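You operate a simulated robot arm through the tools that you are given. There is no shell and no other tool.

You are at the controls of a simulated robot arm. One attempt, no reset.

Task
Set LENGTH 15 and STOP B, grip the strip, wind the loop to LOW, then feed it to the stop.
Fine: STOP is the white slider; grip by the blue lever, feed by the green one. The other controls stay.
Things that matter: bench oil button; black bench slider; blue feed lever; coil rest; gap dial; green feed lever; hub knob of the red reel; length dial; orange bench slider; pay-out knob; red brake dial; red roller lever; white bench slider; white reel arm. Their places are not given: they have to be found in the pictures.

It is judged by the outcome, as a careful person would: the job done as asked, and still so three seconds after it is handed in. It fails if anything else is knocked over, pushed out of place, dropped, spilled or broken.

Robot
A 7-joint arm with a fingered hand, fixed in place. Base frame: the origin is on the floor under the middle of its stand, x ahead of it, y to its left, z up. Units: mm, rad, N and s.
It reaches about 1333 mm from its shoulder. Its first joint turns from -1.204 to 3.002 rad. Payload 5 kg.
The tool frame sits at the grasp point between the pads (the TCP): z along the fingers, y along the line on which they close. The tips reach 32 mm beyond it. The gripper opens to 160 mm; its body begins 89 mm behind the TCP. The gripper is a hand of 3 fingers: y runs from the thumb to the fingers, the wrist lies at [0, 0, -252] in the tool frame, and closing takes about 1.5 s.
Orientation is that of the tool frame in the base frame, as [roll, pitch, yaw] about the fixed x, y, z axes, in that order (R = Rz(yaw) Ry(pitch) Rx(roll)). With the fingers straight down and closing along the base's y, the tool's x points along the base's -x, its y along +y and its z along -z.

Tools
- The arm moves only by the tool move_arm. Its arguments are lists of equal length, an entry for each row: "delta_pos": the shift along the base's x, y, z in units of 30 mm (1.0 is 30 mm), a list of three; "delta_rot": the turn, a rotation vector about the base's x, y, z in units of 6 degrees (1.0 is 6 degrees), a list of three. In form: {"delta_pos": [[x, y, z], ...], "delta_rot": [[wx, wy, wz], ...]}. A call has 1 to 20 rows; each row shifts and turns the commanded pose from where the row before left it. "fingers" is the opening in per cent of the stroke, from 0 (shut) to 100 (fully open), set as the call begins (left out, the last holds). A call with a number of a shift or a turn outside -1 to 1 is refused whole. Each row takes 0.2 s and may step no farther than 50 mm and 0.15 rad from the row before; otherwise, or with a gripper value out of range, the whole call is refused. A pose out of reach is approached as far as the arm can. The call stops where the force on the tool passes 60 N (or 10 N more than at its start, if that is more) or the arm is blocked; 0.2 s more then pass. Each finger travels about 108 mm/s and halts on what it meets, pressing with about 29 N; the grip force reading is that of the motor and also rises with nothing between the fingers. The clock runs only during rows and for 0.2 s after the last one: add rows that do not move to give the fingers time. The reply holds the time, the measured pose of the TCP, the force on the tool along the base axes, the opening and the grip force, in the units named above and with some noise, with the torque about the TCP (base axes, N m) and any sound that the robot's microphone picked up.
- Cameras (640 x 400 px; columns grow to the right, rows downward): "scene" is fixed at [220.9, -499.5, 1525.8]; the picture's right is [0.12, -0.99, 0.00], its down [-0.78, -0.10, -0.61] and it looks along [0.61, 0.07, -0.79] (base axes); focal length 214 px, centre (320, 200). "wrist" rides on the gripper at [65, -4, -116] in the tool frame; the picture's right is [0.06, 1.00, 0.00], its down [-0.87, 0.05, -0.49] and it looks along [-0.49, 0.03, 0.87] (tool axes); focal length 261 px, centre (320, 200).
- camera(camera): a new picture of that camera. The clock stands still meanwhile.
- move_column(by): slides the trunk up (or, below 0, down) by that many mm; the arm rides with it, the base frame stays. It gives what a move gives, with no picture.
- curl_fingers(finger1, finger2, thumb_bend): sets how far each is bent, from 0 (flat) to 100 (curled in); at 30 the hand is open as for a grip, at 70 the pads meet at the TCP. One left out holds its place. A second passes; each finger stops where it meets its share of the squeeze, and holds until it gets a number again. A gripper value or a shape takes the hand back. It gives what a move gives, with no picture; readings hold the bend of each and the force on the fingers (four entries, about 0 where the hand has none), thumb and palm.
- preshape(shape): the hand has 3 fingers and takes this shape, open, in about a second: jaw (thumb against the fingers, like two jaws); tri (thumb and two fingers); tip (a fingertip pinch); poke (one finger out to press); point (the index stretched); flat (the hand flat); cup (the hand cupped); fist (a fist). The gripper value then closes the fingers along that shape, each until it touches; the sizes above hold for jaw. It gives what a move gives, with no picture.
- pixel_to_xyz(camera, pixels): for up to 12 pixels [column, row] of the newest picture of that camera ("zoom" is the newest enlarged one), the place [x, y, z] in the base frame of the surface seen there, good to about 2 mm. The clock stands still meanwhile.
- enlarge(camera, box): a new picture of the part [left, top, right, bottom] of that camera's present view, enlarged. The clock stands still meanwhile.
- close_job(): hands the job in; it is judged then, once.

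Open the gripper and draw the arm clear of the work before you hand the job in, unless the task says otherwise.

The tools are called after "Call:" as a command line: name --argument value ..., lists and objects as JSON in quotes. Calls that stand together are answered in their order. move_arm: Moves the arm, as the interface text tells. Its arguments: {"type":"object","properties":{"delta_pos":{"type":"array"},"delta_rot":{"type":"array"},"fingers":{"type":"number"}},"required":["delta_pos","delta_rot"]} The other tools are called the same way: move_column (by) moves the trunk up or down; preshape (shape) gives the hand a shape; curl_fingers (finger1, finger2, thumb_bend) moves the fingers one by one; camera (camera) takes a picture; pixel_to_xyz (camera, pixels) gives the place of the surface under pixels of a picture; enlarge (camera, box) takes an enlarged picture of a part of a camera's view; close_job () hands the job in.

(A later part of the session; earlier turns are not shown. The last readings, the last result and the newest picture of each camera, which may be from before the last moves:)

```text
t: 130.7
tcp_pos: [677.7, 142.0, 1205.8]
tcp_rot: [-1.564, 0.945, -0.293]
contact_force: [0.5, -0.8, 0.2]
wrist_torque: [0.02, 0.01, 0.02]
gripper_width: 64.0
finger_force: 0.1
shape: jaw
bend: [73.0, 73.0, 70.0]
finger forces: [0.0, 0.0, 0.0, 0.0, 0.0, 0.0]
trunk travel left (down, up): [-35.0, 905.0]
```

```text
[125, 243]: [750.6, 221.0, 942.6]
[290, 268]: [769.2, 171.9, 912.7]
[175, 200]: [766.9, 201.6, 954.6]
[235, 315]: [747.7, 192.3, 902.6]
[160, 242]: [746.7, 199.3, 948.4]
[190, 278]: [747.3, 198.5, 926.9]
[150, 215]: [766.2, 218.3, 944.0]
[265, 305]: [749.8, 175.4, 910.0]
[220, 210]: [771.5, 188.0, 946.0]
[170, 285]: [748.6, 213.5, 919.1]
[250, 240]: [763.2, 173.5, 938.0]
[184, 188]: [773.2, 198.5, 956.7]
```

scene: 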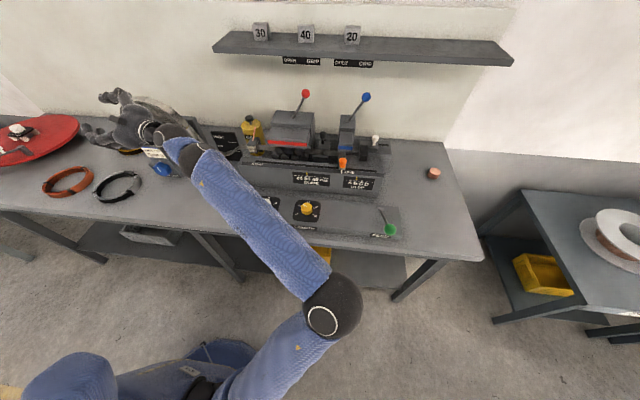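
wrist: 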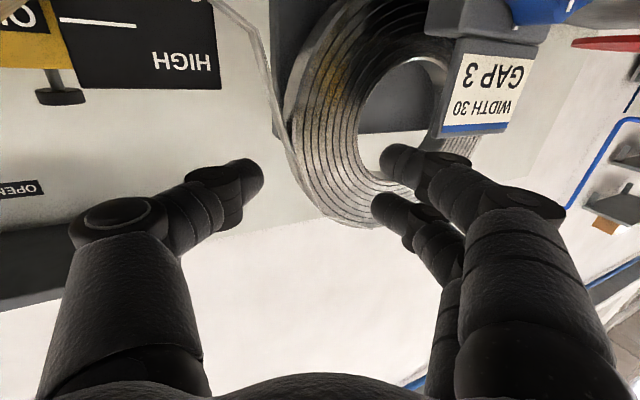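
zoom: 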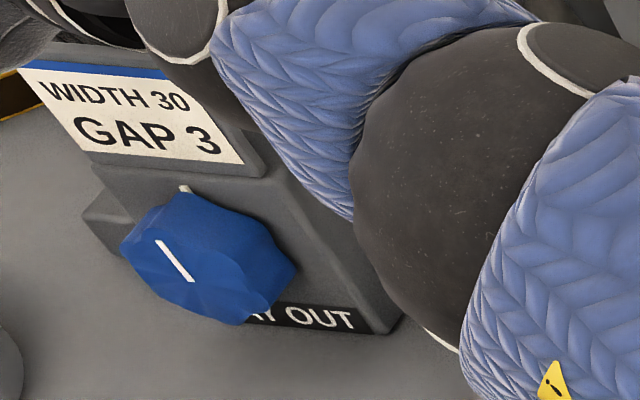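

The knob's centre is at (y 198.5, z 926), radius about 28, front x=748, block and card face at x≈775. Here in free space I roll the hand by +126° about its axis, so that the fingers are above, the thumb below, and the wrist camera on the near side.

Call:
move_arm --delta_pos '[[0, 0, 0], [0, 0, 0], [0, 0, 0], [0, 0, 0], [0, 0, 0], [0, 0, 0], [0, 0, 0], [0, 0, 0], [0, 0, 0], [0, 0, 0], [0, 0, 0], [0, 0, 0], [0, 0, 0], [0, 0, 0], [0, 0, 0], [0, 0, 0], [0, 0, 0], [0, 0, 0]]' --delta_rot '[[0.289, 0.957, 0], [0.289, 0.957, 0], [0.289, 0.957, 0], [0.289, 0.957, 0], [0.289, 0.957, 0], [0.289, 0.957, 0], [0.289, 0.957, 0], [0.289, 0.957, 0], [0.289, 0.957, 0], [0.289, 0.957, 0], [0.289, 0.957, 0], [0.289, 0.957, 0], [0.289, 0.957, 0], [0.289, 0.957, 0], [0.289, 0.957, 0], [0.289, 0.957, 0], [0.289, 0.957, 0], [0.289, 0.957, 0]]'

Call:
camera --camera "wrist"

Call:
camera --camera "scene"

```text
t: 134.5
tcp_pos: [676.0, 140.2, 1205.5]
tcp_rot: [1.581, 0.31, 2.849]
contact_force: [0.6, -0.2, 1.2]
wrist_torque: [0.04, -0.01, 0.01]
gripper_width: 63.9
finger_force: 0.1
shape: jaw
bend: [73.0, 73.0, 70.0]
finger forces: [0.0, 0.1, 0.1, 0.1, 0.0, 0.0]
trunk travel left (down, up): [-35.0, 905.0]
```

```text
taken
```

wrist: 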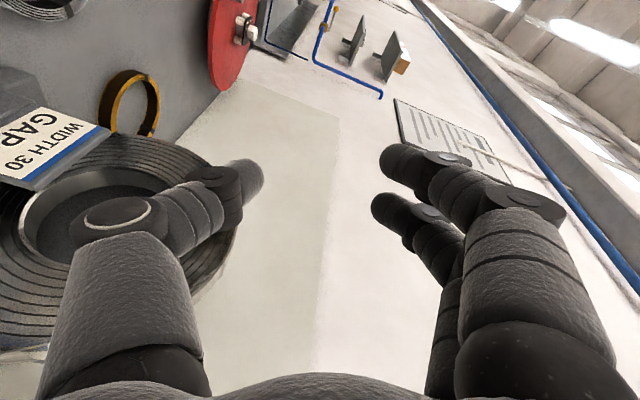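

```text
taken
```

scene: 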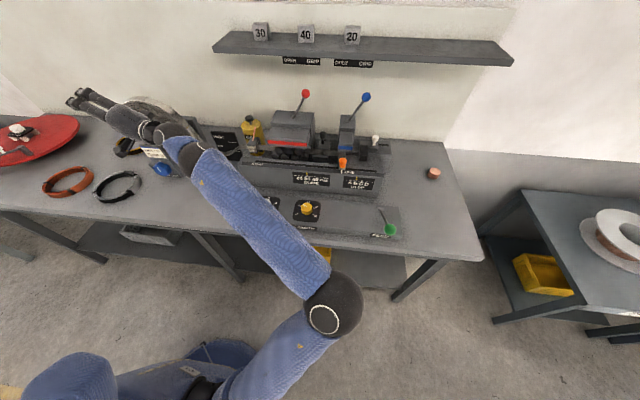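

The roll is free. I finish the last 18° of roll, then swing the hand to point down-left (-60° about x) while lowering to z≈1080, short of the knob.

Call:
move_arm --delta_pos '[[0, 0, 0], [0, 0, 0], [0, 0, 0], [0.09, 0, -0.42], [0.09, 0, -0.42], [0.09, 0, -0.42], [0.09, 0, -0.42], [0.09, 0, -0.42], [0.09, 0, -0.42], [0.09, 0, -0.42], [0.09, 0, -0.42], [0.09, 0, -0.42], [0.09, 0, -0.42], [0, 0, 0]]' --delta_rot '[[0.289, 0.957, 0], [0.289, 0.957, 0], [0.289, 0.957, 0], [-1, 0, 0], [-1, 0, 0], [-1, 0, 0], [-1, 0, 0], [-1, 0, 0], [-1, 0, 0], [-1, 0, 0], [-1, 0, 0], [-1, 0, 0], [-1, 0, 0], [0, 0, 0]]' --fingers 50

Call:
camera --camera "wrist"

Call:
camera --camera "scene"

```text
t: 137.5
tcp_pos: [652.8, -37.4, 1064.1]
tcp_rot: [2.45, 0.226, 2.953]
contact_force: [0.0, -0.3, 0.4]
wrist_torque: [0.01, -0.04, 0.02]
gripper_width: 79.5
finger_force: 0.0
shape: jaw
bend: [72.0, 72.0, 70.0]
finger forces: [0.0, 0.0, 0.0, 0.1, 0.0, 0.0]
out of reach, approached as far as the arm can: row 5, 6, 7, 8, 9, 10, 11, 12, 13
trunk travel left (down, up): [-35.0, 905.0]
```

```text
taken
```

wrist: 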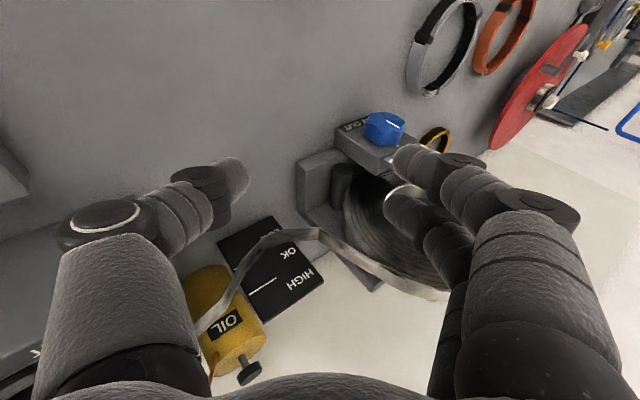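

```text
taken
```

scene: 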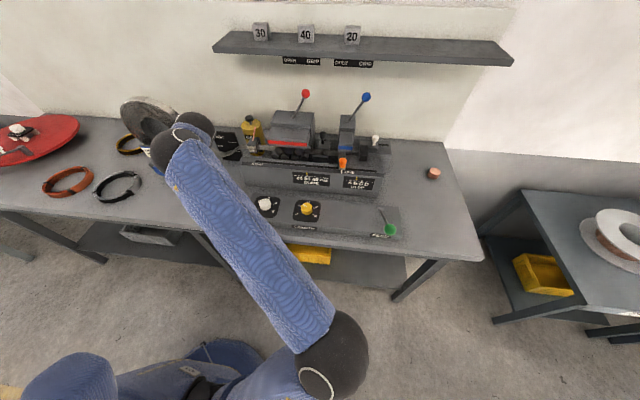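

The steep downward pose is limited; with the hand pointing nearly level left there was freedom. I swing the hand back up to about -25° while moving left and lower toward (690,100,1000).

Call:
move_arm --delta_pos '[[0, 0, 0], [0, 0, 0], [0.2, 0.8, -0.3], [0.2, 0.8, -0.3], [0.2, 0.8, -0.3], [0.2, 0.8, -0.4], [0.2, 0.8, -0.4], [0.2, 0.6, -0.4], [0, 0, 0]]' --delta_rot '[[1, 0, 0], [1, 0, 0], [1, 0, 0], [1, 0, 0], [0.4, 0, 0], [0, 0, 0], [0, 0, 0], [0, 0, 0], [0, 0, 0]]'

Call:
camera --camera "scene"

Call:
camera --camera "wrist"

```text
t: 139.5
tcp_pos: [688.2, 100.4, 1002.4]
tcp_rot: [1.992, 0.118, 2.873]
contact_force: [0.2, 0.8, 0.1]
wrist_torque: [0.03, -0.01, 0.0]
gripper_width: 79.7
finger_force: 0.1
shape: jaw
bend: [72.0, 72.0, 70.0]
finger forces: [0.0, 0.1, 0.1, 0.0, 0.1, 0.0]
trunk travel left (down, up): [-35.0, 905.0]
```

```text
taken
```

scene: 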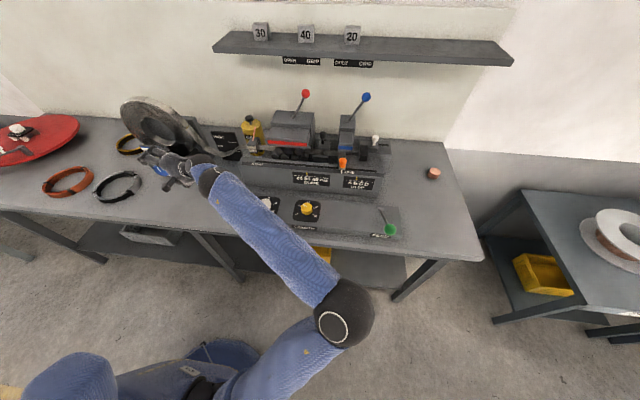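

```text
taken
```

wrist: 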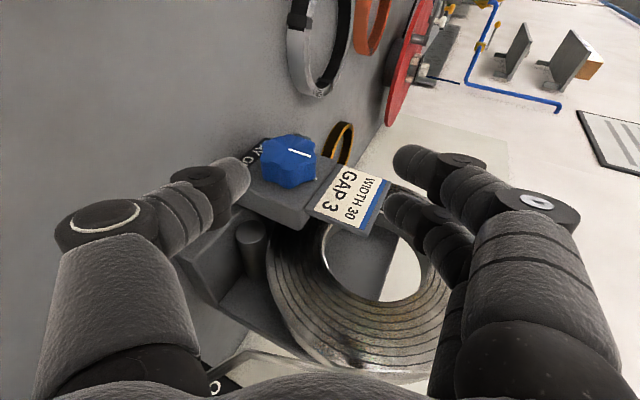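

Now the knob sits at (290,160) in the wrist view between thumb (lower side) and fingers, with no limits flagged. I measure the neighbouring parts (roller, plinth, card) before the final approach.

Call:
pixel_to_xyz --camera "wrist" --pixels '[[250, 240], [200, 250], [230, 285], [285, 210], [260, 195], [300, 150], [285, 185], [316, 160], [345, 200], [380, 185], [262, 150], [240, 180]]'

Call:
enlarge --camera "wrist" --box '[220, 110, 420, 250]'

```text
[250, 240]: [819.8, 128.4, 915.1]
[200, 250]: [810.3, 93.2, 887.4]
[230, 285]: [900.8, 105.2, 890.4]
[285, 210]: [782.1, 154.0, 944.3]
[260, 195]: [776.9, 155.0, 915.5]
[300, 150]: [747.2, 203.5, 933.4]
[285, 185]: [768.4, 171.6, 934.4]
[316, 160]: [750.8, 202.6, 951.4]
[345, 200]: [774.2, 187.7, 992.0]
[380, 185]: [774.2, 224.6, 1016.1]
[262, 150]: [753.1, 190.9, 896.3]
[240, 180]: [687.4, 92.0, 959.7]
```

```text
2.86 times, centred on (320, 180) of wrist
```

zoom: 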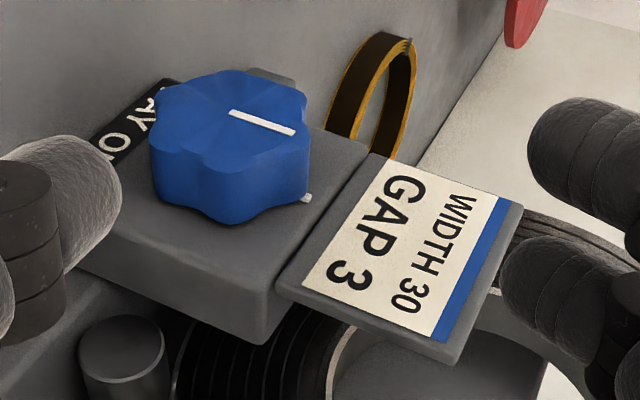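

Neighbours are clear: roller and plinth at x≥810, card face x≈774 above z=960, block face x≈777. I yaw +18° so the hand lies square across the knob, close to 66 mm opening and go to the pre-approach point (745,97,973).

Call:
move_arm --delta_pos '[[0.63, -0.03, -0.32], [0.63, -0.03, -0.32], [0.63, -0.03, -0.32], [0, 0, 0], [0, 0, 0]]' --delta_rot '[[0, 0, 1], [0, 0, 1], [0, 0, 1], [0, 0, 0], [0, 0, 0]]' --fingers 42

Call:
camera --camera "wrist"

Call:
enlarge --camera "scene" --box '[100, 110, 260, 210]'

```text
t: 140.7
tcp_pos: [744.1, 98.1, 972.9]
tcp_rot: [1.991, 0.12, -3.095]
contact_force: [0.0, -0.4, 0.0]
wrist_torque: [-0.03, 0.0, -0.01]
gripper_width: 68.2
finger_force: 0.0
shape: jaw
bend: [73.0, 73.0, 70.0]
finger forces: [0.0, 0.1, 0.1, 0.0, 0.0, 0.0]
trunk travel left (down, up): [-35.0, 905.0]
```

```text
taken
```

wrist: 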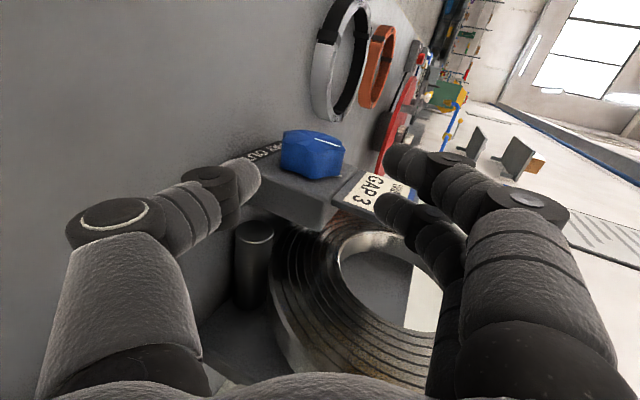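

```text
4.00 times, centred on (180, 160) of scene
```

zoom: 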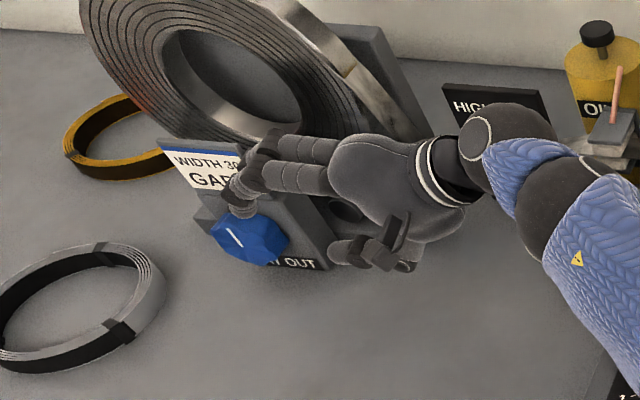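

The hand is lined up to the right of the knob (knob at (312,153)). I advance along the hand axis to straddle it, with the opening at 72 mm.

Call:
move_arm --delta_pos '[[0.033, 0.75, -0.35], [0.033, 0.75, -0.35], [0.033, 0.75, -0.35], [0, 0, 0]]' --delta_rot '[[0, 0, 0], [0, 0, 0], [0, 0, 0], [0, 0, 0]]' --fingers 45

Call:
camera --camera "wrist"

Call:
enlarge --camera "scene" --box '[120, 120, 220, 200]'

```text
t: 141.7
tcp_pos: [749.1, 137.9, 935.3]
tcp_rot: [1.991, 0.12, -3.095]
contact_force: [0.0, -0.7, 0.3]
wrist_torque: [0.03, 0.01, 0.03]
gripper_width: 71.5
finger_force: 0.0
shape: jaw
bend: [73.0, 73.0, 70.0]
finger forces: [0.0, 0.0, 0.1, 0.0, 0.0, 0.0]
out of reach, approached as far as the arm can: row 2, 3
trunk travel left (down, up): [-35.0, 905.0]
```

```text
taken
```

wrist: 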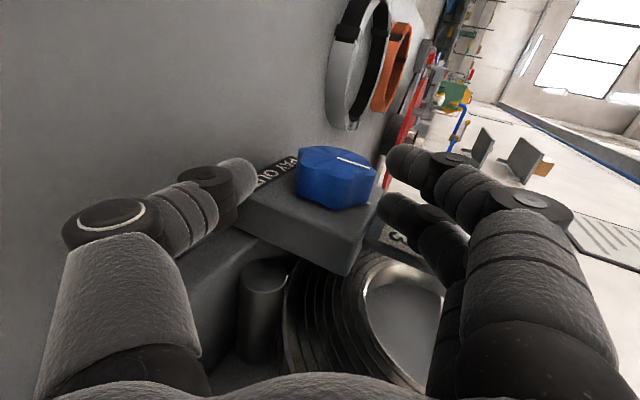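

```text
5.00 times, centred on (170, 160) of scene
```

zoom: 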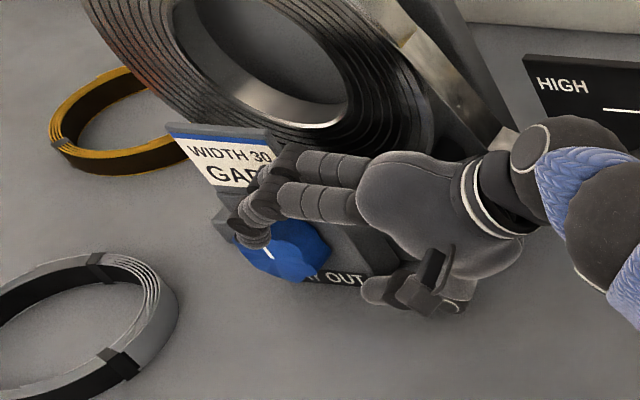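

The arm stopped at y=138 for lack of reach: the wrist does not get left of y≈-92, with the elbow staying out right near y=-500. I measure shoulder and elbow carefully in the present picture to find which joint holds the elbow there.

Call:
camera --camera "scene"

Call:
enlarge --camera "scene" --box '[140, 250, 400, 400]'

Call:
pixel_to_xyz --camera "zoom" --pixels '[[120, 330], [100, 370], [150, 360], [180, 390], [200, 340], [250, 330], [300, 280], [350, 230], [420, 180], [460, 140], [500, 180], [520, 130]]'

```text
taken
```

scene: 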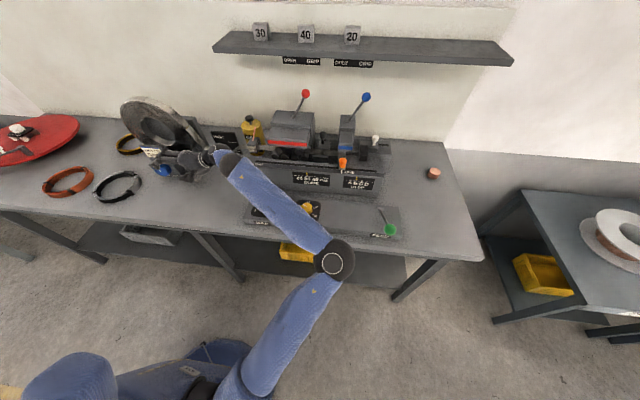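

```text
2.46 times, centred on (270, 325) of scene
```

zoom: 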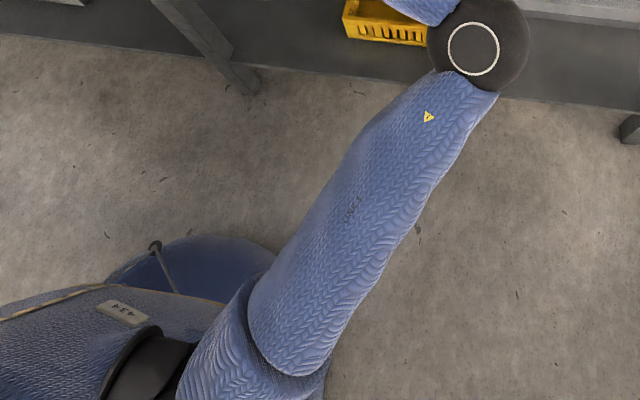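

```text
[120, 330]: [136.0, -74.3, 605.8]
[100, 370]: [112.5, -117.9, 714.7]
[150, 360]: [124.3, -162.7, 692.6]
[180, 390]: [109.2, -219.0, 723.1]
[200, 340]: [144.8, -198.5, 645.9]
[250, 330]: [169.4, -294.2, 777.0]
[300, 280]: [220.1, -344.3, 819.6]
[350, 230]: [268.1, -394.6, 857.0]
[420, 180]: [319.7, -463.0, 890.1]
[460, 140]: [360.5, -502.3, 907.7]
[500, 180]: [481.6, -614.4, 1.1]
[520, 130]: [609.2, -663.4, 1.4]
```

Here the upper arm points at -47° azimuth with the elbow only half bent, so the hold may be the roll joint after my big roll. I back off a little, test whether un-rolling 30° about the hand axis frees the motion to the left.

Call:
move_arm --delta_pos '[[0, -0.75, 0.33], [0, 0, 0], [0, 0, 0], [0, 0, 0], [0, 0, 0], [0, 0, 0], [0, 0.75, -0.33], [0, 0.75, -0.33], [0, 0, 0]]' --delta_rot '[[0, 0, 0], [0, -0.914, 0.406], [0, -0.914, 0.406], [0, -0.914, 0.406], [0, -0.914, 0.406], [0, -0.914, 0.406], [0, 0, 0], [0, 0, 0], [0, 0, 0]]'

Call:
camera --camera "scene"

```text
t: 143.7
tcp_pos: [748.7, 141.0, 926.9]
tcp_rot: [2.077, 0.589, -2.847]
contact_force: [0.5, -2.9, 0.9]
wrist_torque: [-0.08, -0.07, -0.1]
gripper_width: 71.7
finger_force: 0.1
shape: jaw
bend: [73.0, 73.0, 70.0]
finger forces: [0.2, 0.1, 0.1, 0.1, 2.5, 0.1]
out of reach, approached as far as the arm can: row 8
trunk travel left (down, up): [-35.0, 905.0]
```

```text
taken
```

scene: 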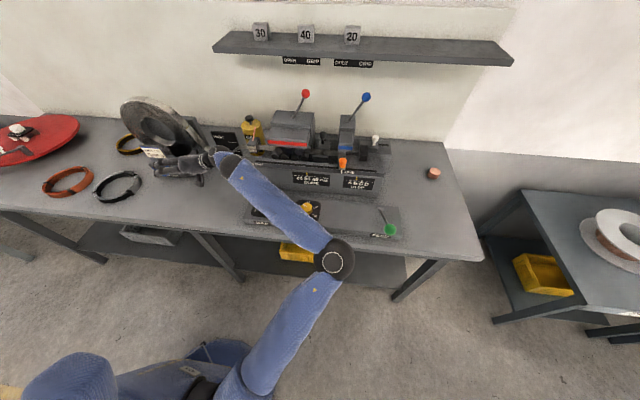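

Un-rolling did not free it (and the thumb lightly touched the block, 2.5 N), so I back off 50 mm along the hand axis and measure the wrist joints in the picture.

Call:
move_arm --delta_pos '[[0, -0.75, 0.33], [0, -0.75, 0.33], [0, 0, 0]]' --delta_rot '[[0, 0, 0], [0, 0, 0], [0, 0, 0]]'

Call:
enlarge --camera "scene" --box '[130, 120, 370, 300]'

Call:
pixel_to_xyz --camera "scene" --pixels '[[334, 255], [334, 275], [315, 240], [280, 215], [250, 190], [232, 168], [225, 160], [212, 157], [200, 160], [185, 165], [345, 245], [320, 265]]'

```text
t: 144.5
tcp_pos: [750.2, 97.2, 947.4]
tcp_rot: [2.077, 0.592, -2.847]
contact_force: [0.2, 0.8, 0.5]
wrist_torque: [0.02, 0.02, 0.0]
gripper_width: 71.8
finger_force: 0.1
shape: jaw
bend: [73.0, 73.0, 70.0]
finger forces: [0.0, 0.0, 0.0, 0.1, 0.0, 0.1]
trunk travel left (down, up): [-35.0, 905.0]
```

```text
2.22 times, centred on (250, 210) of scene
```

zoom: 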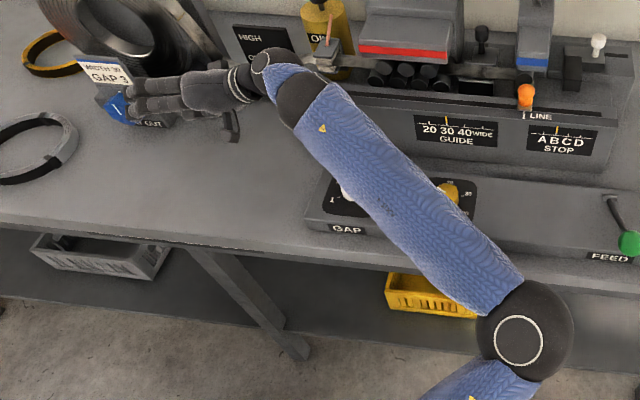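

```text
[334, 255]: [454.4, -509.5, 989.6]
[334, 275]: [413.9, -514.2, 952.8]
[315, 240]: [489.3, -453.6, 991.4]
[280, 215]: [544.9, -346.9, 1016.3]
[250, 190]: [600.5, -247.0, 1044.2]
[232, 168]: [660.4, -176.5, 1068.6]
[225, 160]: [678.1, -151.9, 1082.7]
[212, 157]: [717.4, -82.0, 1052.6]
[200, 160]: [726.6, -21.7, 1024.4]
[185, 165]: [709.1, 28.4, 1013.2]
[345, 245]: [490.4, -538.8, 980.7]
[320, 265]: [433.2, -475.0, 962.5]
```

The wrist, not the shoulder, seems to be the limit with the hand square to the knob; at 72° yaw I had more freedom. I restore the roll and that yaw, go back to (690,100,1000) and test how far left that orientation reaches.

Call:
move_arm --delta_pos '[[0, -0.3, 0.4], [-0.2, 0, 0.4], [-0.3, 0, 0.3], [-0.3, 0, 0.3], [-0.3, 0, 0.3], [-0.3, 0, 0], [-0.3, 0, 0], [-0.3, 0.3, 0], [0, 0.6, 0], [0, 0.6, 0], [0, 0.6, 0], [0, 0.6, 0], [0, 0.6, 0], [0, 0, 0]]' --delta_rot '[[0, 0.916, -0.402], [0, 0.916, -0.402], [0, 0.916, -0.402], [0, 0.916, -0.402], [0, 0.916, -0.402], [0, 0, -1], [0, 0, -1], [0, 0, -1], [0, 0, 0], [0, 0, 0], [0, 0, 0], [0, 0, 0], [0, 0, 0], [0, 0, 0]]'

Call:
camera --camera "scene"

```text
t: 147.5
tcp_pos: [690.4, 162.5, 997.7]
tcp_rot: [1.993, 0.116, 2.876]
contact_force: [-0.1, -0.3, 0.1]
wrist_torque: [0.0, 0.0, -0.01]
gripper_width: 71.8
finger_force: 0.0
shape: jaw
bend: [73.0, 73.0, 70.0]
finger forces: [0.1, 0.1, 0.0, 0.0, 0.1, 0.0]
out of reach, approached as far as the arm can: row 12, 13
trunk travel left (down, up): [-35.0, 905.0]
```

```text
taken
```

scene: 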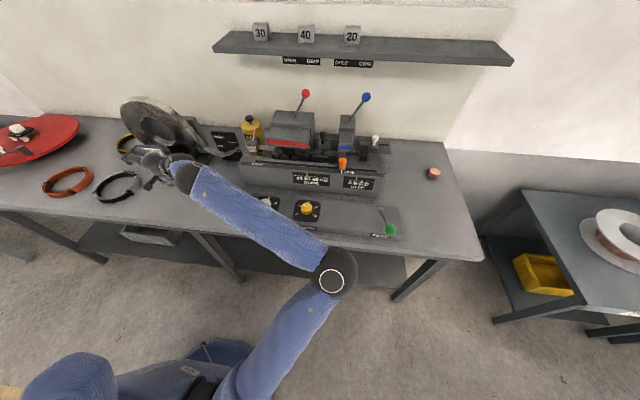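

With 72° yaw the hand gets to y=162 but no farther, not enough to grip the knob across its centre, yet enough to reach its right side. The knob is lobed, so I can push a lobe with one fingertip along an arc. I draw back 60 mm and take the "poke" shape to see where the fingertip is.

Call:
move_arm --delta_pos '[[0, -0.7, 0], [0, -0.7, 0], [0, -0.7, 0], [0, 0, 0]]' --delta_rot '[[0, 0, 0], [0, 0, 0], [0, 0, 0], [0, 0, 0]]'

Call:
preshape --shape "poke"

Call:
camera --camera "wrist"

Call:
enlarge --camera "scene" --box '[110, 110, 250, 210]'

```text
t: 148.5
tcp_pos: [690.9, 98.2, 999.0]
tcp_rot: [1.991, 0.117, 2.877]
contact_force: [0.3, -0.3, -0.2]
wrist_torque: [0.02, 0.01, 0.0]
gripper_width: 72.0
finger_force: 0.1
shape: jaw
bend: [73.0, 73.0, 70.0]
finger forces: [0.0, 0.1, 0.0, 0.0, 0.0, 0.0]
trunk travel left (down, up): [-35.0, 905.0]
```

```text
t: 149.4
tcp_pos: [692.1, 98.4, 998.4]
tcp_rot: [1.992, 0.116, 2.876]
contact_force: [0.1, 0.1, -0.9]
wrist_torque: [-0.03, 0.01, 0.05]
gripper_width: 0.0
finger_force: 0.0
shape: poke
bend: [100.0, 100.0, 46.0]
finger forces: [0.1, 0.1, 0.0, 0.0, 0.1, 0.0]
trunk travel left (down, up): [-35.0, 905.0]
```

```text
taken
```

wrist: 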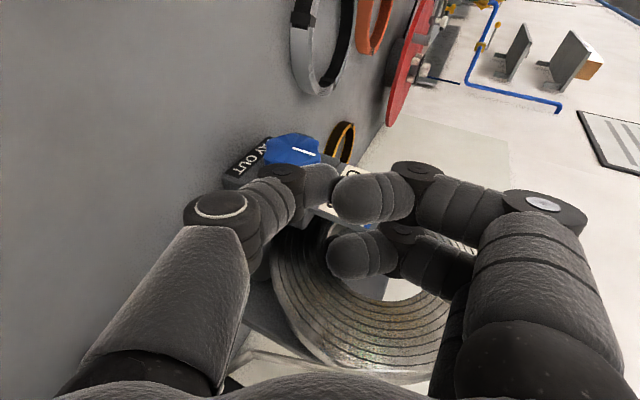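

```text
4.00 times, centred on (180, 160) of scene
```

zoom: 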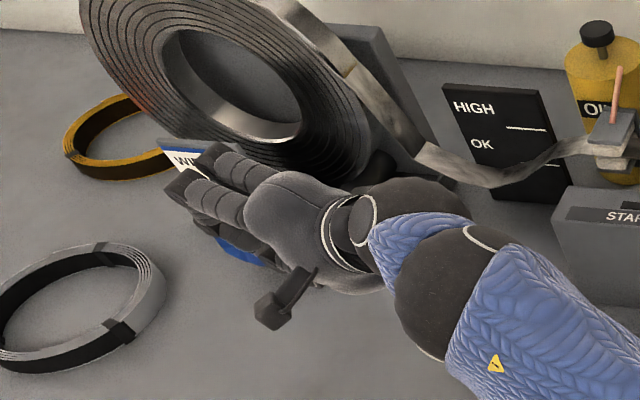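

In "poke" the two fingers curl and the thumb remains; I try the "point" shape to see if it gives a clearer single fingertip.

Call:
preshape --shape "point"

Call:
camera --camera "wrist"

Call:
enlarge --camera "scene" --box '[110, 110, 250, 210]'

```text
t: 150.3
tcp_pos: [691.5, 98.7, 998.0]
tcp_rot: [1.993, 0.115, 2.877]
contact_force: [-0.1, -0.4, 1.0]
wrist_torque: [0.01, -0.02, -0.01]
gripper_width: 0.0
finger_force: 0.1
shape: point
bend: [40.0, 100.0, 42.0]
finger forces: [0.0, 0.1, 0.0, 0.0, 0.0, 0.1]
trunk travel left (down, up): [-35.0, 905.0]
```

```text
taken
```

wrist: 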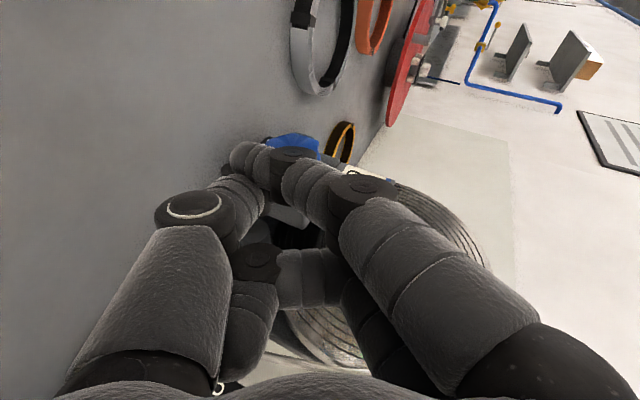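

```text
4.00 times, centred on (180, 160) of scene
```

zoom: 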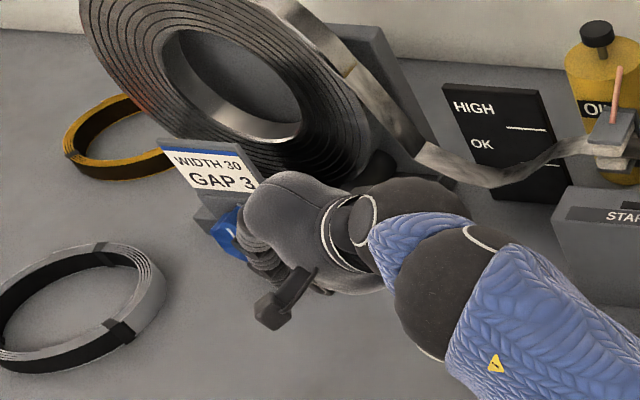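

"Point" lays the finger across the hand, not useful. I return to the jaw shape, closed to a beak, whose tip lies 32 mm ahead of the TCP, and check it in the picture.

Call:
preshape --shape "jaw"

Call:
move_arm --delta_pos '[[0, 0, 0], [0, 0, 0], [0, 0, 0], [0, 0, 0], [0, 0, 0], [0, 0, 0], [0, 0, 0]]' --delta_rot '[[0, 0, 0], [0, 0, 0], [0, 0, 0], [0, 0, 0], [0, 0, 0], [0, 0, 0], [0, 0, 0]]' --fingers 0

Call:
camera --camera "wrist"

Call:
enlarge --camera "scene" --box '[110, 110, 250, 210]'

```text
t: 151.2
tcp_pos: [691.2, 98.0, 997.4]
tcp_rot: [1.991, 0.117, 2.877]
contact_force: [0.3, 0.0, 0.3]
wrist_torque: [0.0, 0.0, 0.01]
gripper_width: 160.2
finger_force: 0.0
shape: jaw
bend: [30.0, 30.0, 30.0]
finger forces: [0.0, 0.0, 0.1, 0.1, 0.1, 0.1]
trunk travel left (down, up): [-35.0, 905.0]
```

```text
t: 152.8
tcp_pos: [690.7, 98.5, 998.5]
tcp_rot: [1.991, 0.119, 2.876]
contact_force: [0.2, -0.5, -0.6]
wrist_torque: [0.02, 0.03, 0.05]
gripper_width: 0.0
finger_force: 29.2
shape: jaw
bend: [65.0, 65.0, 67.0]
finger forces: [0.1, 0.0, 0.0, 0.1, 0.0, 0.0]
trunk travel left (down, up): [-35.0, 905.0]
```

```text
taken
```

wrist: 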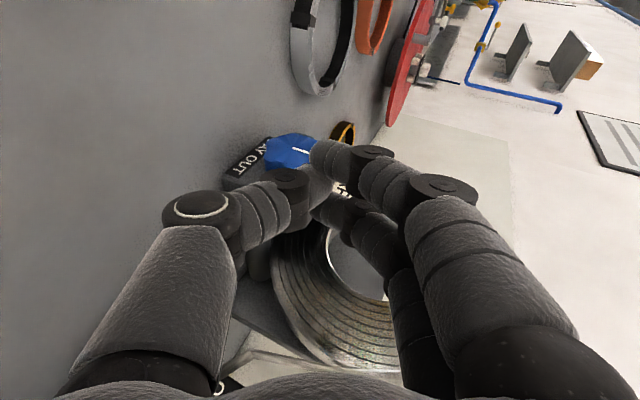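

```text
4.00 times, centred on (180, 160) of scene
```

zoom: 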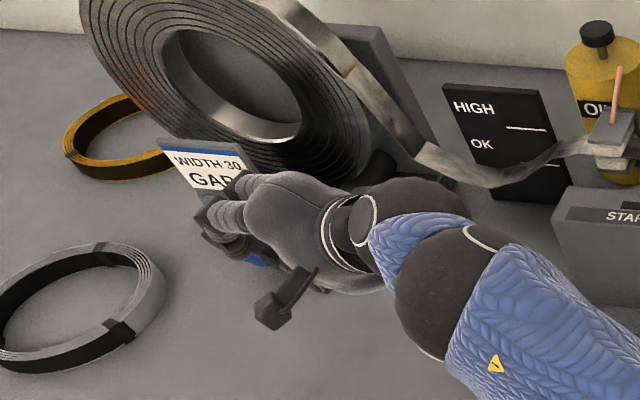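

The beak is formed (tips near (320,158), (330,210), thumb (320,185)), and the loop with its board stays visible in the scene. I measure the fingertips' places.

Call:
pixel_to_xyz --camera "wrist" --pixels '[[318, 155], [330, 150], [325, 210], [335, 205], [318, 185], [310, 178], [300, 190], [360, 215]]'

Call:
pixel_to_xyz --camera "zoom" --pixels '[[210, 200], [205, 215], [225, 240], [235, 250], [215, 232], [490, 180], [470, 175], [510, 185]]'

```text
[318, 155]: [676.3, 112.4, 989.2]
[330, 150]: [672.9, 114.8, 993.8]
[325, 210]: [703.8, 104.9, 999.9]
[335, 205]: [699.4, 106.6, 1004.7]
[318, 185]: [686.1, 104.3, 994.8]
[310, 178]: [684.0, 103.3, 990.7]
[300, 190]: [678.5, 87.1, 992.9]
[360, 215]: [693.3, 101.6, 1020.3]
```

```text
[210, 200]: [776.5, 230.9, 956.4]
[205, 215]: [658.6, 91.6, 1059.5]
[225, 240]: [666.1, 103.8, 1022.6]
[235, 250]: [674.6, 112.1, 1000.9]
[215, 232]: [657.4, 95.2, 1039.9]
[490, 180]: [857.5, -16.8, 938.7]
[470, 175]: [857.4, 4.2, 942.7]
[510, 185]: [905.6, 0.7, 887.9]
```

I go to a pre-contact point just right of and above the knob's axis (TCP 741,125,957), beak closed.

Call:
move_arm --delta_pos '[[0.56, 0.2, -0.3], [0.56, 0.2, -0.35], [0.55, 0.24, -0.35], [0, 0.24, -0.35], [0, 0, 0]]' --delta_rot '[[0, 0, 0], [0, 0, 0], [0, 0, 0], [0, 0, 0], [0, 0, 0]]'

Call:
camera --camera "wrist"

Call:
enlarge --camera "scene" --box '[120, 120, 220, 200]'

```text
t: 154.0
tcp_pos: [740.6, 126.5, 957.3]
tcp_rot: [1.991, 0.117, 2.877]
contact_force: [-0.2, -0.1, 0.2]
wrist_torque: [0.0, -0.01, 0.0]
gripper_width: 0.1
finger_force: 28.6
shape: jaw
bend: [65.0, 65.0, 67.0]
finger forces: [0.1, 0.0, 0.0, 0.0, 0.0, 0.0]
trunk travel left (down, up): [-35.0, 905.0]
```

```text
taken
```

wrist: 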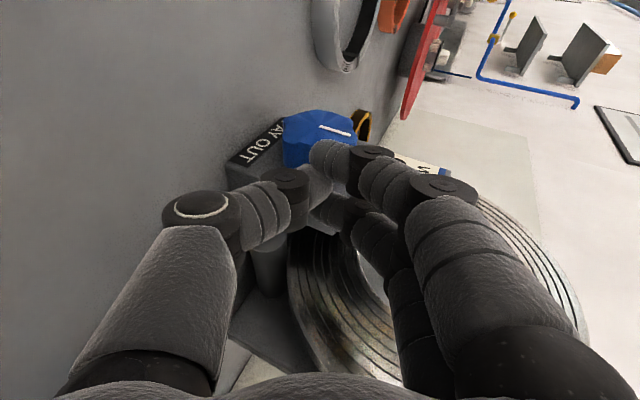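

```text
5.00 times, centred on (170, 160) of scene
```

zoom: 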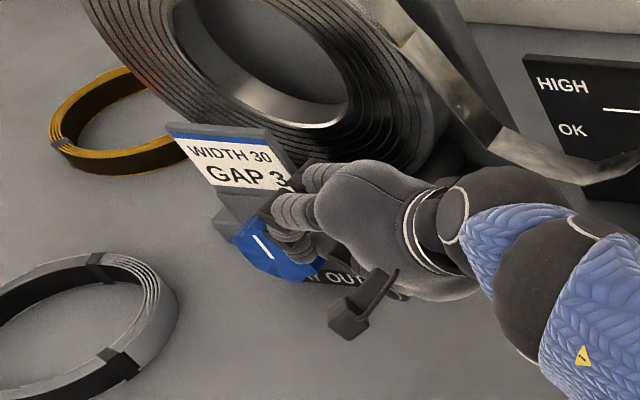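

The beak is beside the knob's upper right. I press left gently in small steps to meet a lobe.

Call:
move_arm --delta_pos '[[0, 0.15, 0], [0, 0.15, 0], [0, 0.15, 0], [0, 0.15, 0], [0, 0.15, 0], [0, 0, 0]]' --delta_rot '[[0, 0, 0], [0, 0, 0], [0, 0, 0], [0, 0, 0], [0, 0, 0], [0, 0, 0]]'

Call:
enlarge --camera "scene" --box '[140, 140, 210, 190]'

Call:
enlarge --camera "wrist" --box '[220, 90, 420, 250]'

```text
t: 155.4
tcp_pos: [741.8, 149.4, 958.0]
tcp_rot: [1.992, 0.117, 2.878]
contact_force: [1.1, 0.1, -0.6]
wrist_torque: [-0.01, 0.02, 0.0]
gripper_width: 0.0
finger_force: 28.7
shape: jaw
bend: [65.0, 65.0, 67.0]
finger forces: [0.0, 0.0, 0.1, 0.0, 0.1, 0.0]
trunk travel left (down, up): [-35.0, 905.0]
```

```text
8.00 times, centred on (175, 165) of scene
```

zoom: 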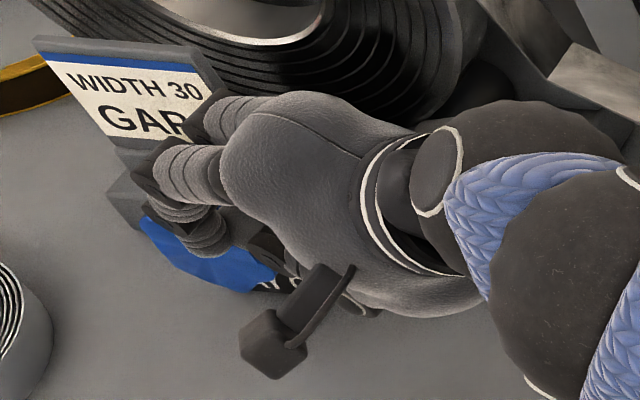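

```text
2.50 times, centred on (320, 170) of wrist
```

zoom: 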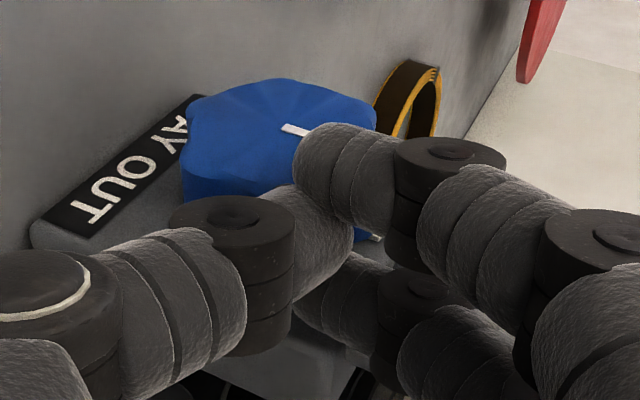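

At TCP y=149 the thumb's tip is just at the knob's right side (no force yet). I sweep down along an arc around the knob's centre, keeping a slight inward press, and watch force and pointer.

Call:
move_arm --delta_pos '[[0, 0.06, 0], [-0.06, 0.0, -0.24], [0, -0.017, -0.253], [0, 0.037, -0.247], [0, 0, 0]]' --delta_rot '[[0, 0, 0], [0, 0, 0], [0, 0, 0], [0, 0, 0], [0, 0, 0]]'

Call:
enlarge --camera "scene" --box '[140, 140, 210, 190]'

Call:
enlarge --camera "wrist" --box '[220, 90, 420, 250]'

```text
t: 156.6
tcp_pos: [738.9, 148.4, 932.6]
tcp_rot: [1.994, 0.113, 2.876]
contact_force: [-15.4, -44.9, -14.2]
wrist_torque: [-1.16, 0.43, 0.0]
gripper_width: 0.1
finger_force: 28.9
shape: jaw
bend: [66.0, 67.0, 69.0]
finger forces: [0.0, 0.0, 0.0, 0.0, 66.6, 0.0]
trunk travel left (down, up): [-35.0, 905.0]
```

```text
8.00 times, centred on (175, 165) of scene
```

zoom: 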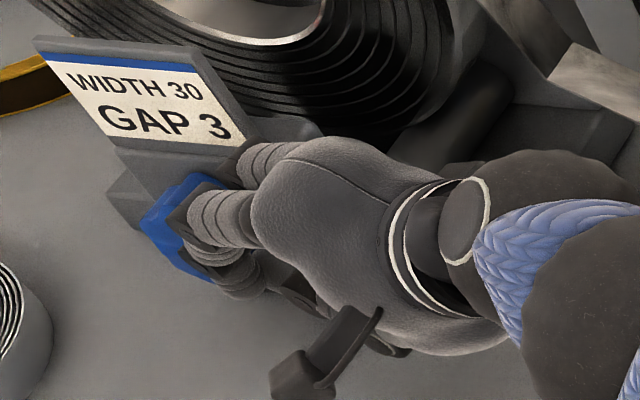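

```text
2.50 times, centred on (320, 170) of wrist
```

zoom: 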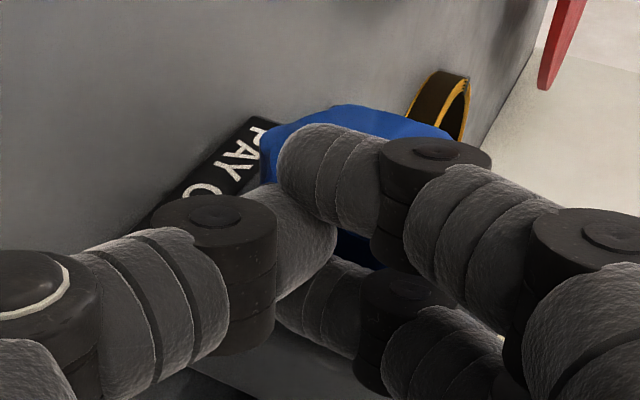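

The thumb now presses the knob's right side with 45 N mostly radial. I check whether the knob or loop moved.

Call:
enlarge --camera "scene" --box '[190, 115, 260, 170]'

Call:
move_arm --delta_pos '[[0, -0.6, 0], [0, -0.8, 0.2], [-0.5, -0.8, 0.4], [-0.8, -0.8, 0.5], [0, 0, 0]]' --delta_rot '[[0, 0, 0], [0, 0, 0], [0, 0, 0], [0, 0, 0], [0, 0, 0]]'

Call:
enlarge --camera "scene" --box '[140, 140, 210, 190]'

Call:
camera --camera "wrist"

```text
7.27 times, centred on (225, 142) of scene
```

zoom: 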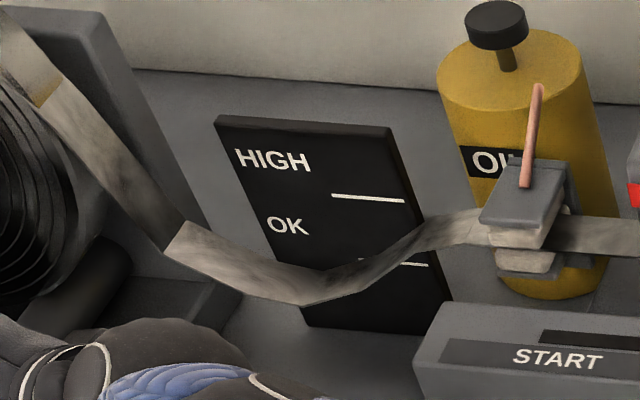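

```text
t: 157.8
tcp_pos: [699.2, 61.5, 968.9]
tcp_rot: [1.992, 0.118, 2.877]
contact_force: [0.5, 0.4, 1.0]
wrist_torque: [0.03, -0.01, -0.02]
gripper_width: 0.2
finger_force: 28.7
shape: jaw
bend: [65.0, 65.0, 68.0]
finger forces: [0.1, 0.0, 0.1, 0.1, 0.0, 0.1]
trunk travel left (down, up): [-35.0, 905.0]
```

```text
8.00 times, centred on (175, 165) of scene
```

zoom: 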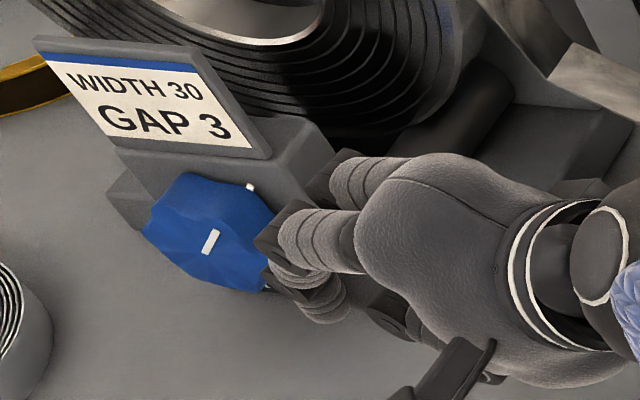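

```text
taken
```

wrist: 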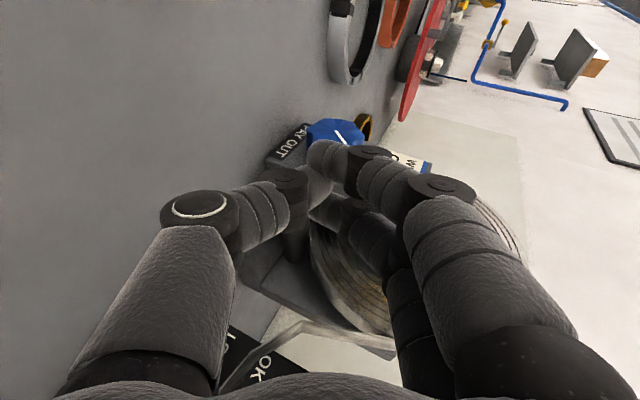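

The knob did turn: the pointer now leans to the right (clockwise by some 35–45°). I measure the pointer's angle and the loop's lowest height.

Call:
pixel_to_xyz --camera "wrist" --pixels '[[338, 132], [345, 143]]'

Call:
enlarge --camera "scene" --box '[140, 140, 210, 190]'

Call:
pixel_to_xyz --camera "zoom" --pixels '[[204, 252], [215, 232], [250, 187], [209, 242]]'

Call:
enlarge --camera "scene" --box '[200, 120, 250, 170]'

Call:
pixel_to_xyz --camera "zoom" --pixels '[[310, 285], [320, 270], [350, 275], [290, 280], [250, 270], [330, 282], [300, 290], [415, 250]]'

```text
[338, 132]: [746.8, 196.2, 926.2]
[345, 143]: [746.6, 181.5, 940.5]
```

```text
8.00 times, centred on (175, 165) of scene
```

zoom: 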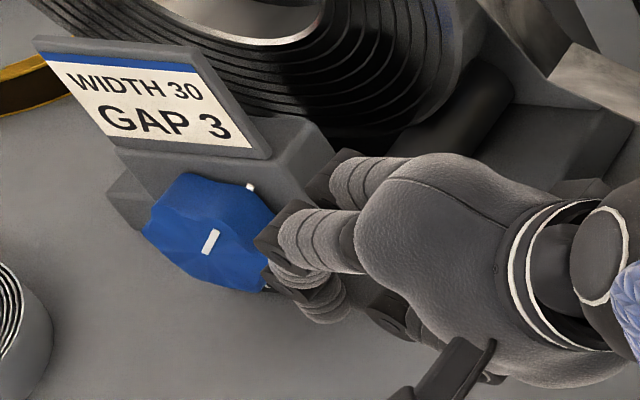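

```text
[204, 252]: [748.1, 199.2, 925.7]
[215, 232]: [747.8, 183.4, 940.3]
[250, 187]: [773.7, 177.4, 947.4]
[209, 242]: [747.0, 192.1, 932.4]
```

```text
8.00 times, centred on (225, 145) of scene
```

zoom: 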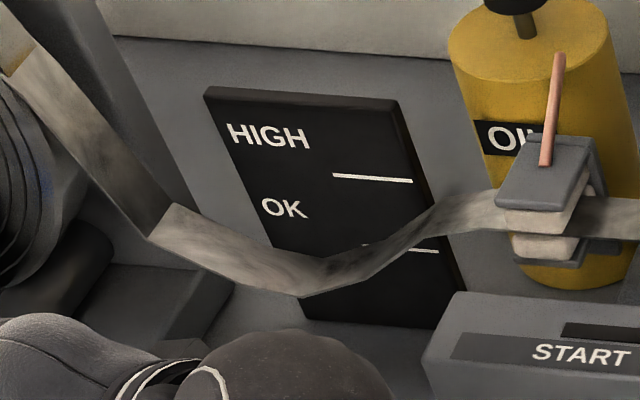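

```text
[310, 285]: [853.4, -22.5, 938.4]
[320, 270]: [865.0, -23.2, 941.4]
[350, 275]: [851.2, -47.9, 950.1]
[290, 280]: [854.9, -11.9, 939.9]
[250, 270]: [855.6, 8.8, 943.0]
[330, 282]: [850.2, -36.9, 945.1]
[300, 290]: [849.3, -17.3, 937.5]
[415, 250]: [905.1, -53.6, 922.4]
```

The knob turned 47° clockwise, but the loop's lowest point still reads z≈938. I let a second pass and measure again, in case it moves with time.

Call:
move_arm --delta_pos '[[0, 0, 0], [0, 0, 0], [0, 0, 0], [0, 0, 0], [0, 0, 0]]' --delta_rot '[[0, 0, 0], [0, 0, 0], [0, 0, 0], [0, 0, 0], [0, 0, 0]]'

Call:
enlarge --camera "scene" --box '[200, 120, 250, 170]'

Call:
pixel_to_xyz --camera "zoom" --pixels '[[310, 285], [320, 270], [350, 275], [290, 280], [250, 270], [330, 282], [300, 290], [305, 280]]'

Call:
enlarge --camera "scene" --box '[140, 140, 210, 190]'

```text
t: 159.0
tcp_pos: [700.6, 61.4, 968.4]
tcp_rot: [1.992, 0.117, 2.876]
contact_force: [0.0, -1.1, 0.0]
wrist_torque: [-0.05, 0.01, 0.0]
gripper_width: 0.0
finger_force: 28.6
shape: jaw
bend: [65.0, 65.0, 68.0]
finger forces: [0.0, 0.0, 0.0, 0.0, 0.0, 0.0]
trunk travel left (down, up): [-35.0, 905.0]
```

```text
8.00 times, centred on (225, 145) of scene
```

zoom: 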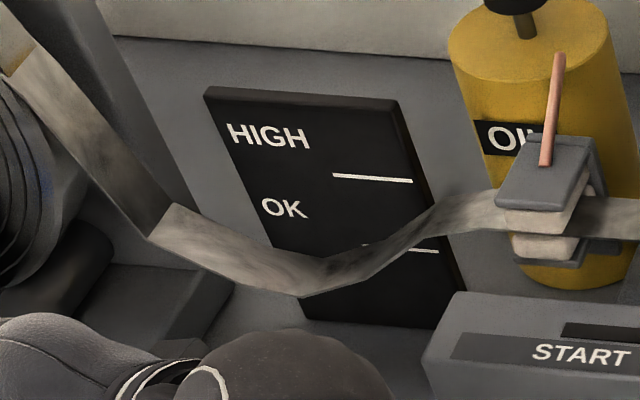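

```text
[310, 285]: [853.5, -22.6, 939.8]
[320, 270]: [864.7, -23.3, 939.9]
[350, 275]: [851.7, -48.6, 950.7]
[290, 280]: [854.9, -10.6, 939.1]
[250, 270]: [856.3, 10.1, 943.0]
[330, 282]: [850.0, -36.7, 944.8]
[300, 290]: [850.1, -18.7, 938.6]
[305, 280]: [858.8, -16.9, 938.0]
```

```text
8.00 times, centred on (175, 165) of scene
```

zoom: 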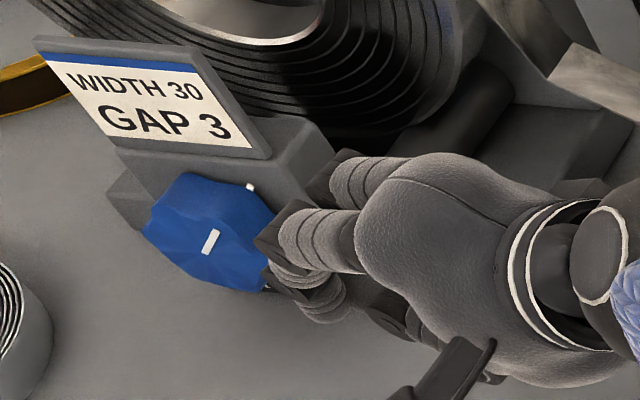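

Still no change in the loop while the knob stays at 47°. I make a second, longer clockwise stroke with a slightly lighter press to see whether more turn changes the loop.

Call:
move_arm --delta_pos '[[0.45, 0.82, 0.04], [0.45, 0.82, 0.04], [0.45, 0.82, 0.04], [0, 0.6, -0.1], [0, 0, 0]]' --delta_rot '[[0, 0, 0], [0, 0, 0], [0, 0, 0], [0, 0, 0], [0, 0, 0]]'

Call:
move_arm --delta_pos '[[0, -0.1, -0.21], [0, -0.09, -0.2], [0, -0.057, -0.21], [0, -0.02, -0.217], [0, 0.02, -0.217], [0, 0.057, -0.21], [0, 0.09, -0.2], [0, 0.127, -0.178], [0, 0, 0]]' --delta_rot '[[0, 0, 0], [0, 0, 0], [0, 0, 0], [0, 0, 0], [0, 0, 0], [0, 0, 0], [0, 0, 0], [0, 0, 0], [0, 0, 0]]'

Call:
enlarge --camera "scene" --box '[140, 140, 210, 190]'

```text
t: 160.2
tcp_pos: [741.0, 144.4, 971.3]
tcp_rot: [1.991, 0.12, 2.875]
contact_force: [-0.6, -0.3, -0.2]
wrist_torque: [-0.05, -0.02, -0.03]
gripper_width: 0.1
finger_force: 29.0
shape: jaw
bend: [65.0, 65.0, 68.0]
finger forces: [0.1, 0.0, 0.1, 0.0, 0.0, 0.0]
out of reach, approached as far as the arm can: row 4
trunk travel left (down, up): [-35.0, 905.0]
```

```text
t: 162.2
tcp_pos: [741.5, 145.0, 921.5]
tcp_rot: [1.992, 0.117, 2.875]
contact_force: [-0.9, 0.4, 0.3]
wrist_torque: [-0.03, 0.0, -0.02]
gripper_width: 0.0
finger_force: 29.3
shape: jaw
bend: [65.0, 65.0, 68.0]
finger forces: [0.0, 0.0, 0.0, 0.0, 0.0, 0.0]
trunk travel left (down, up): [-35.0, 905.0]
```

```text
8.00 times, centred on (175, 165) of scene
```

zoom: 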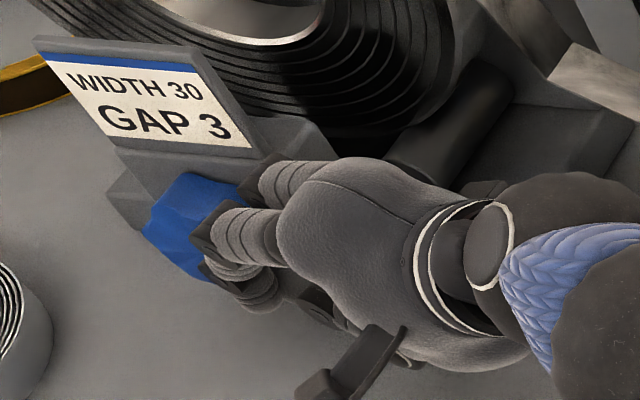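

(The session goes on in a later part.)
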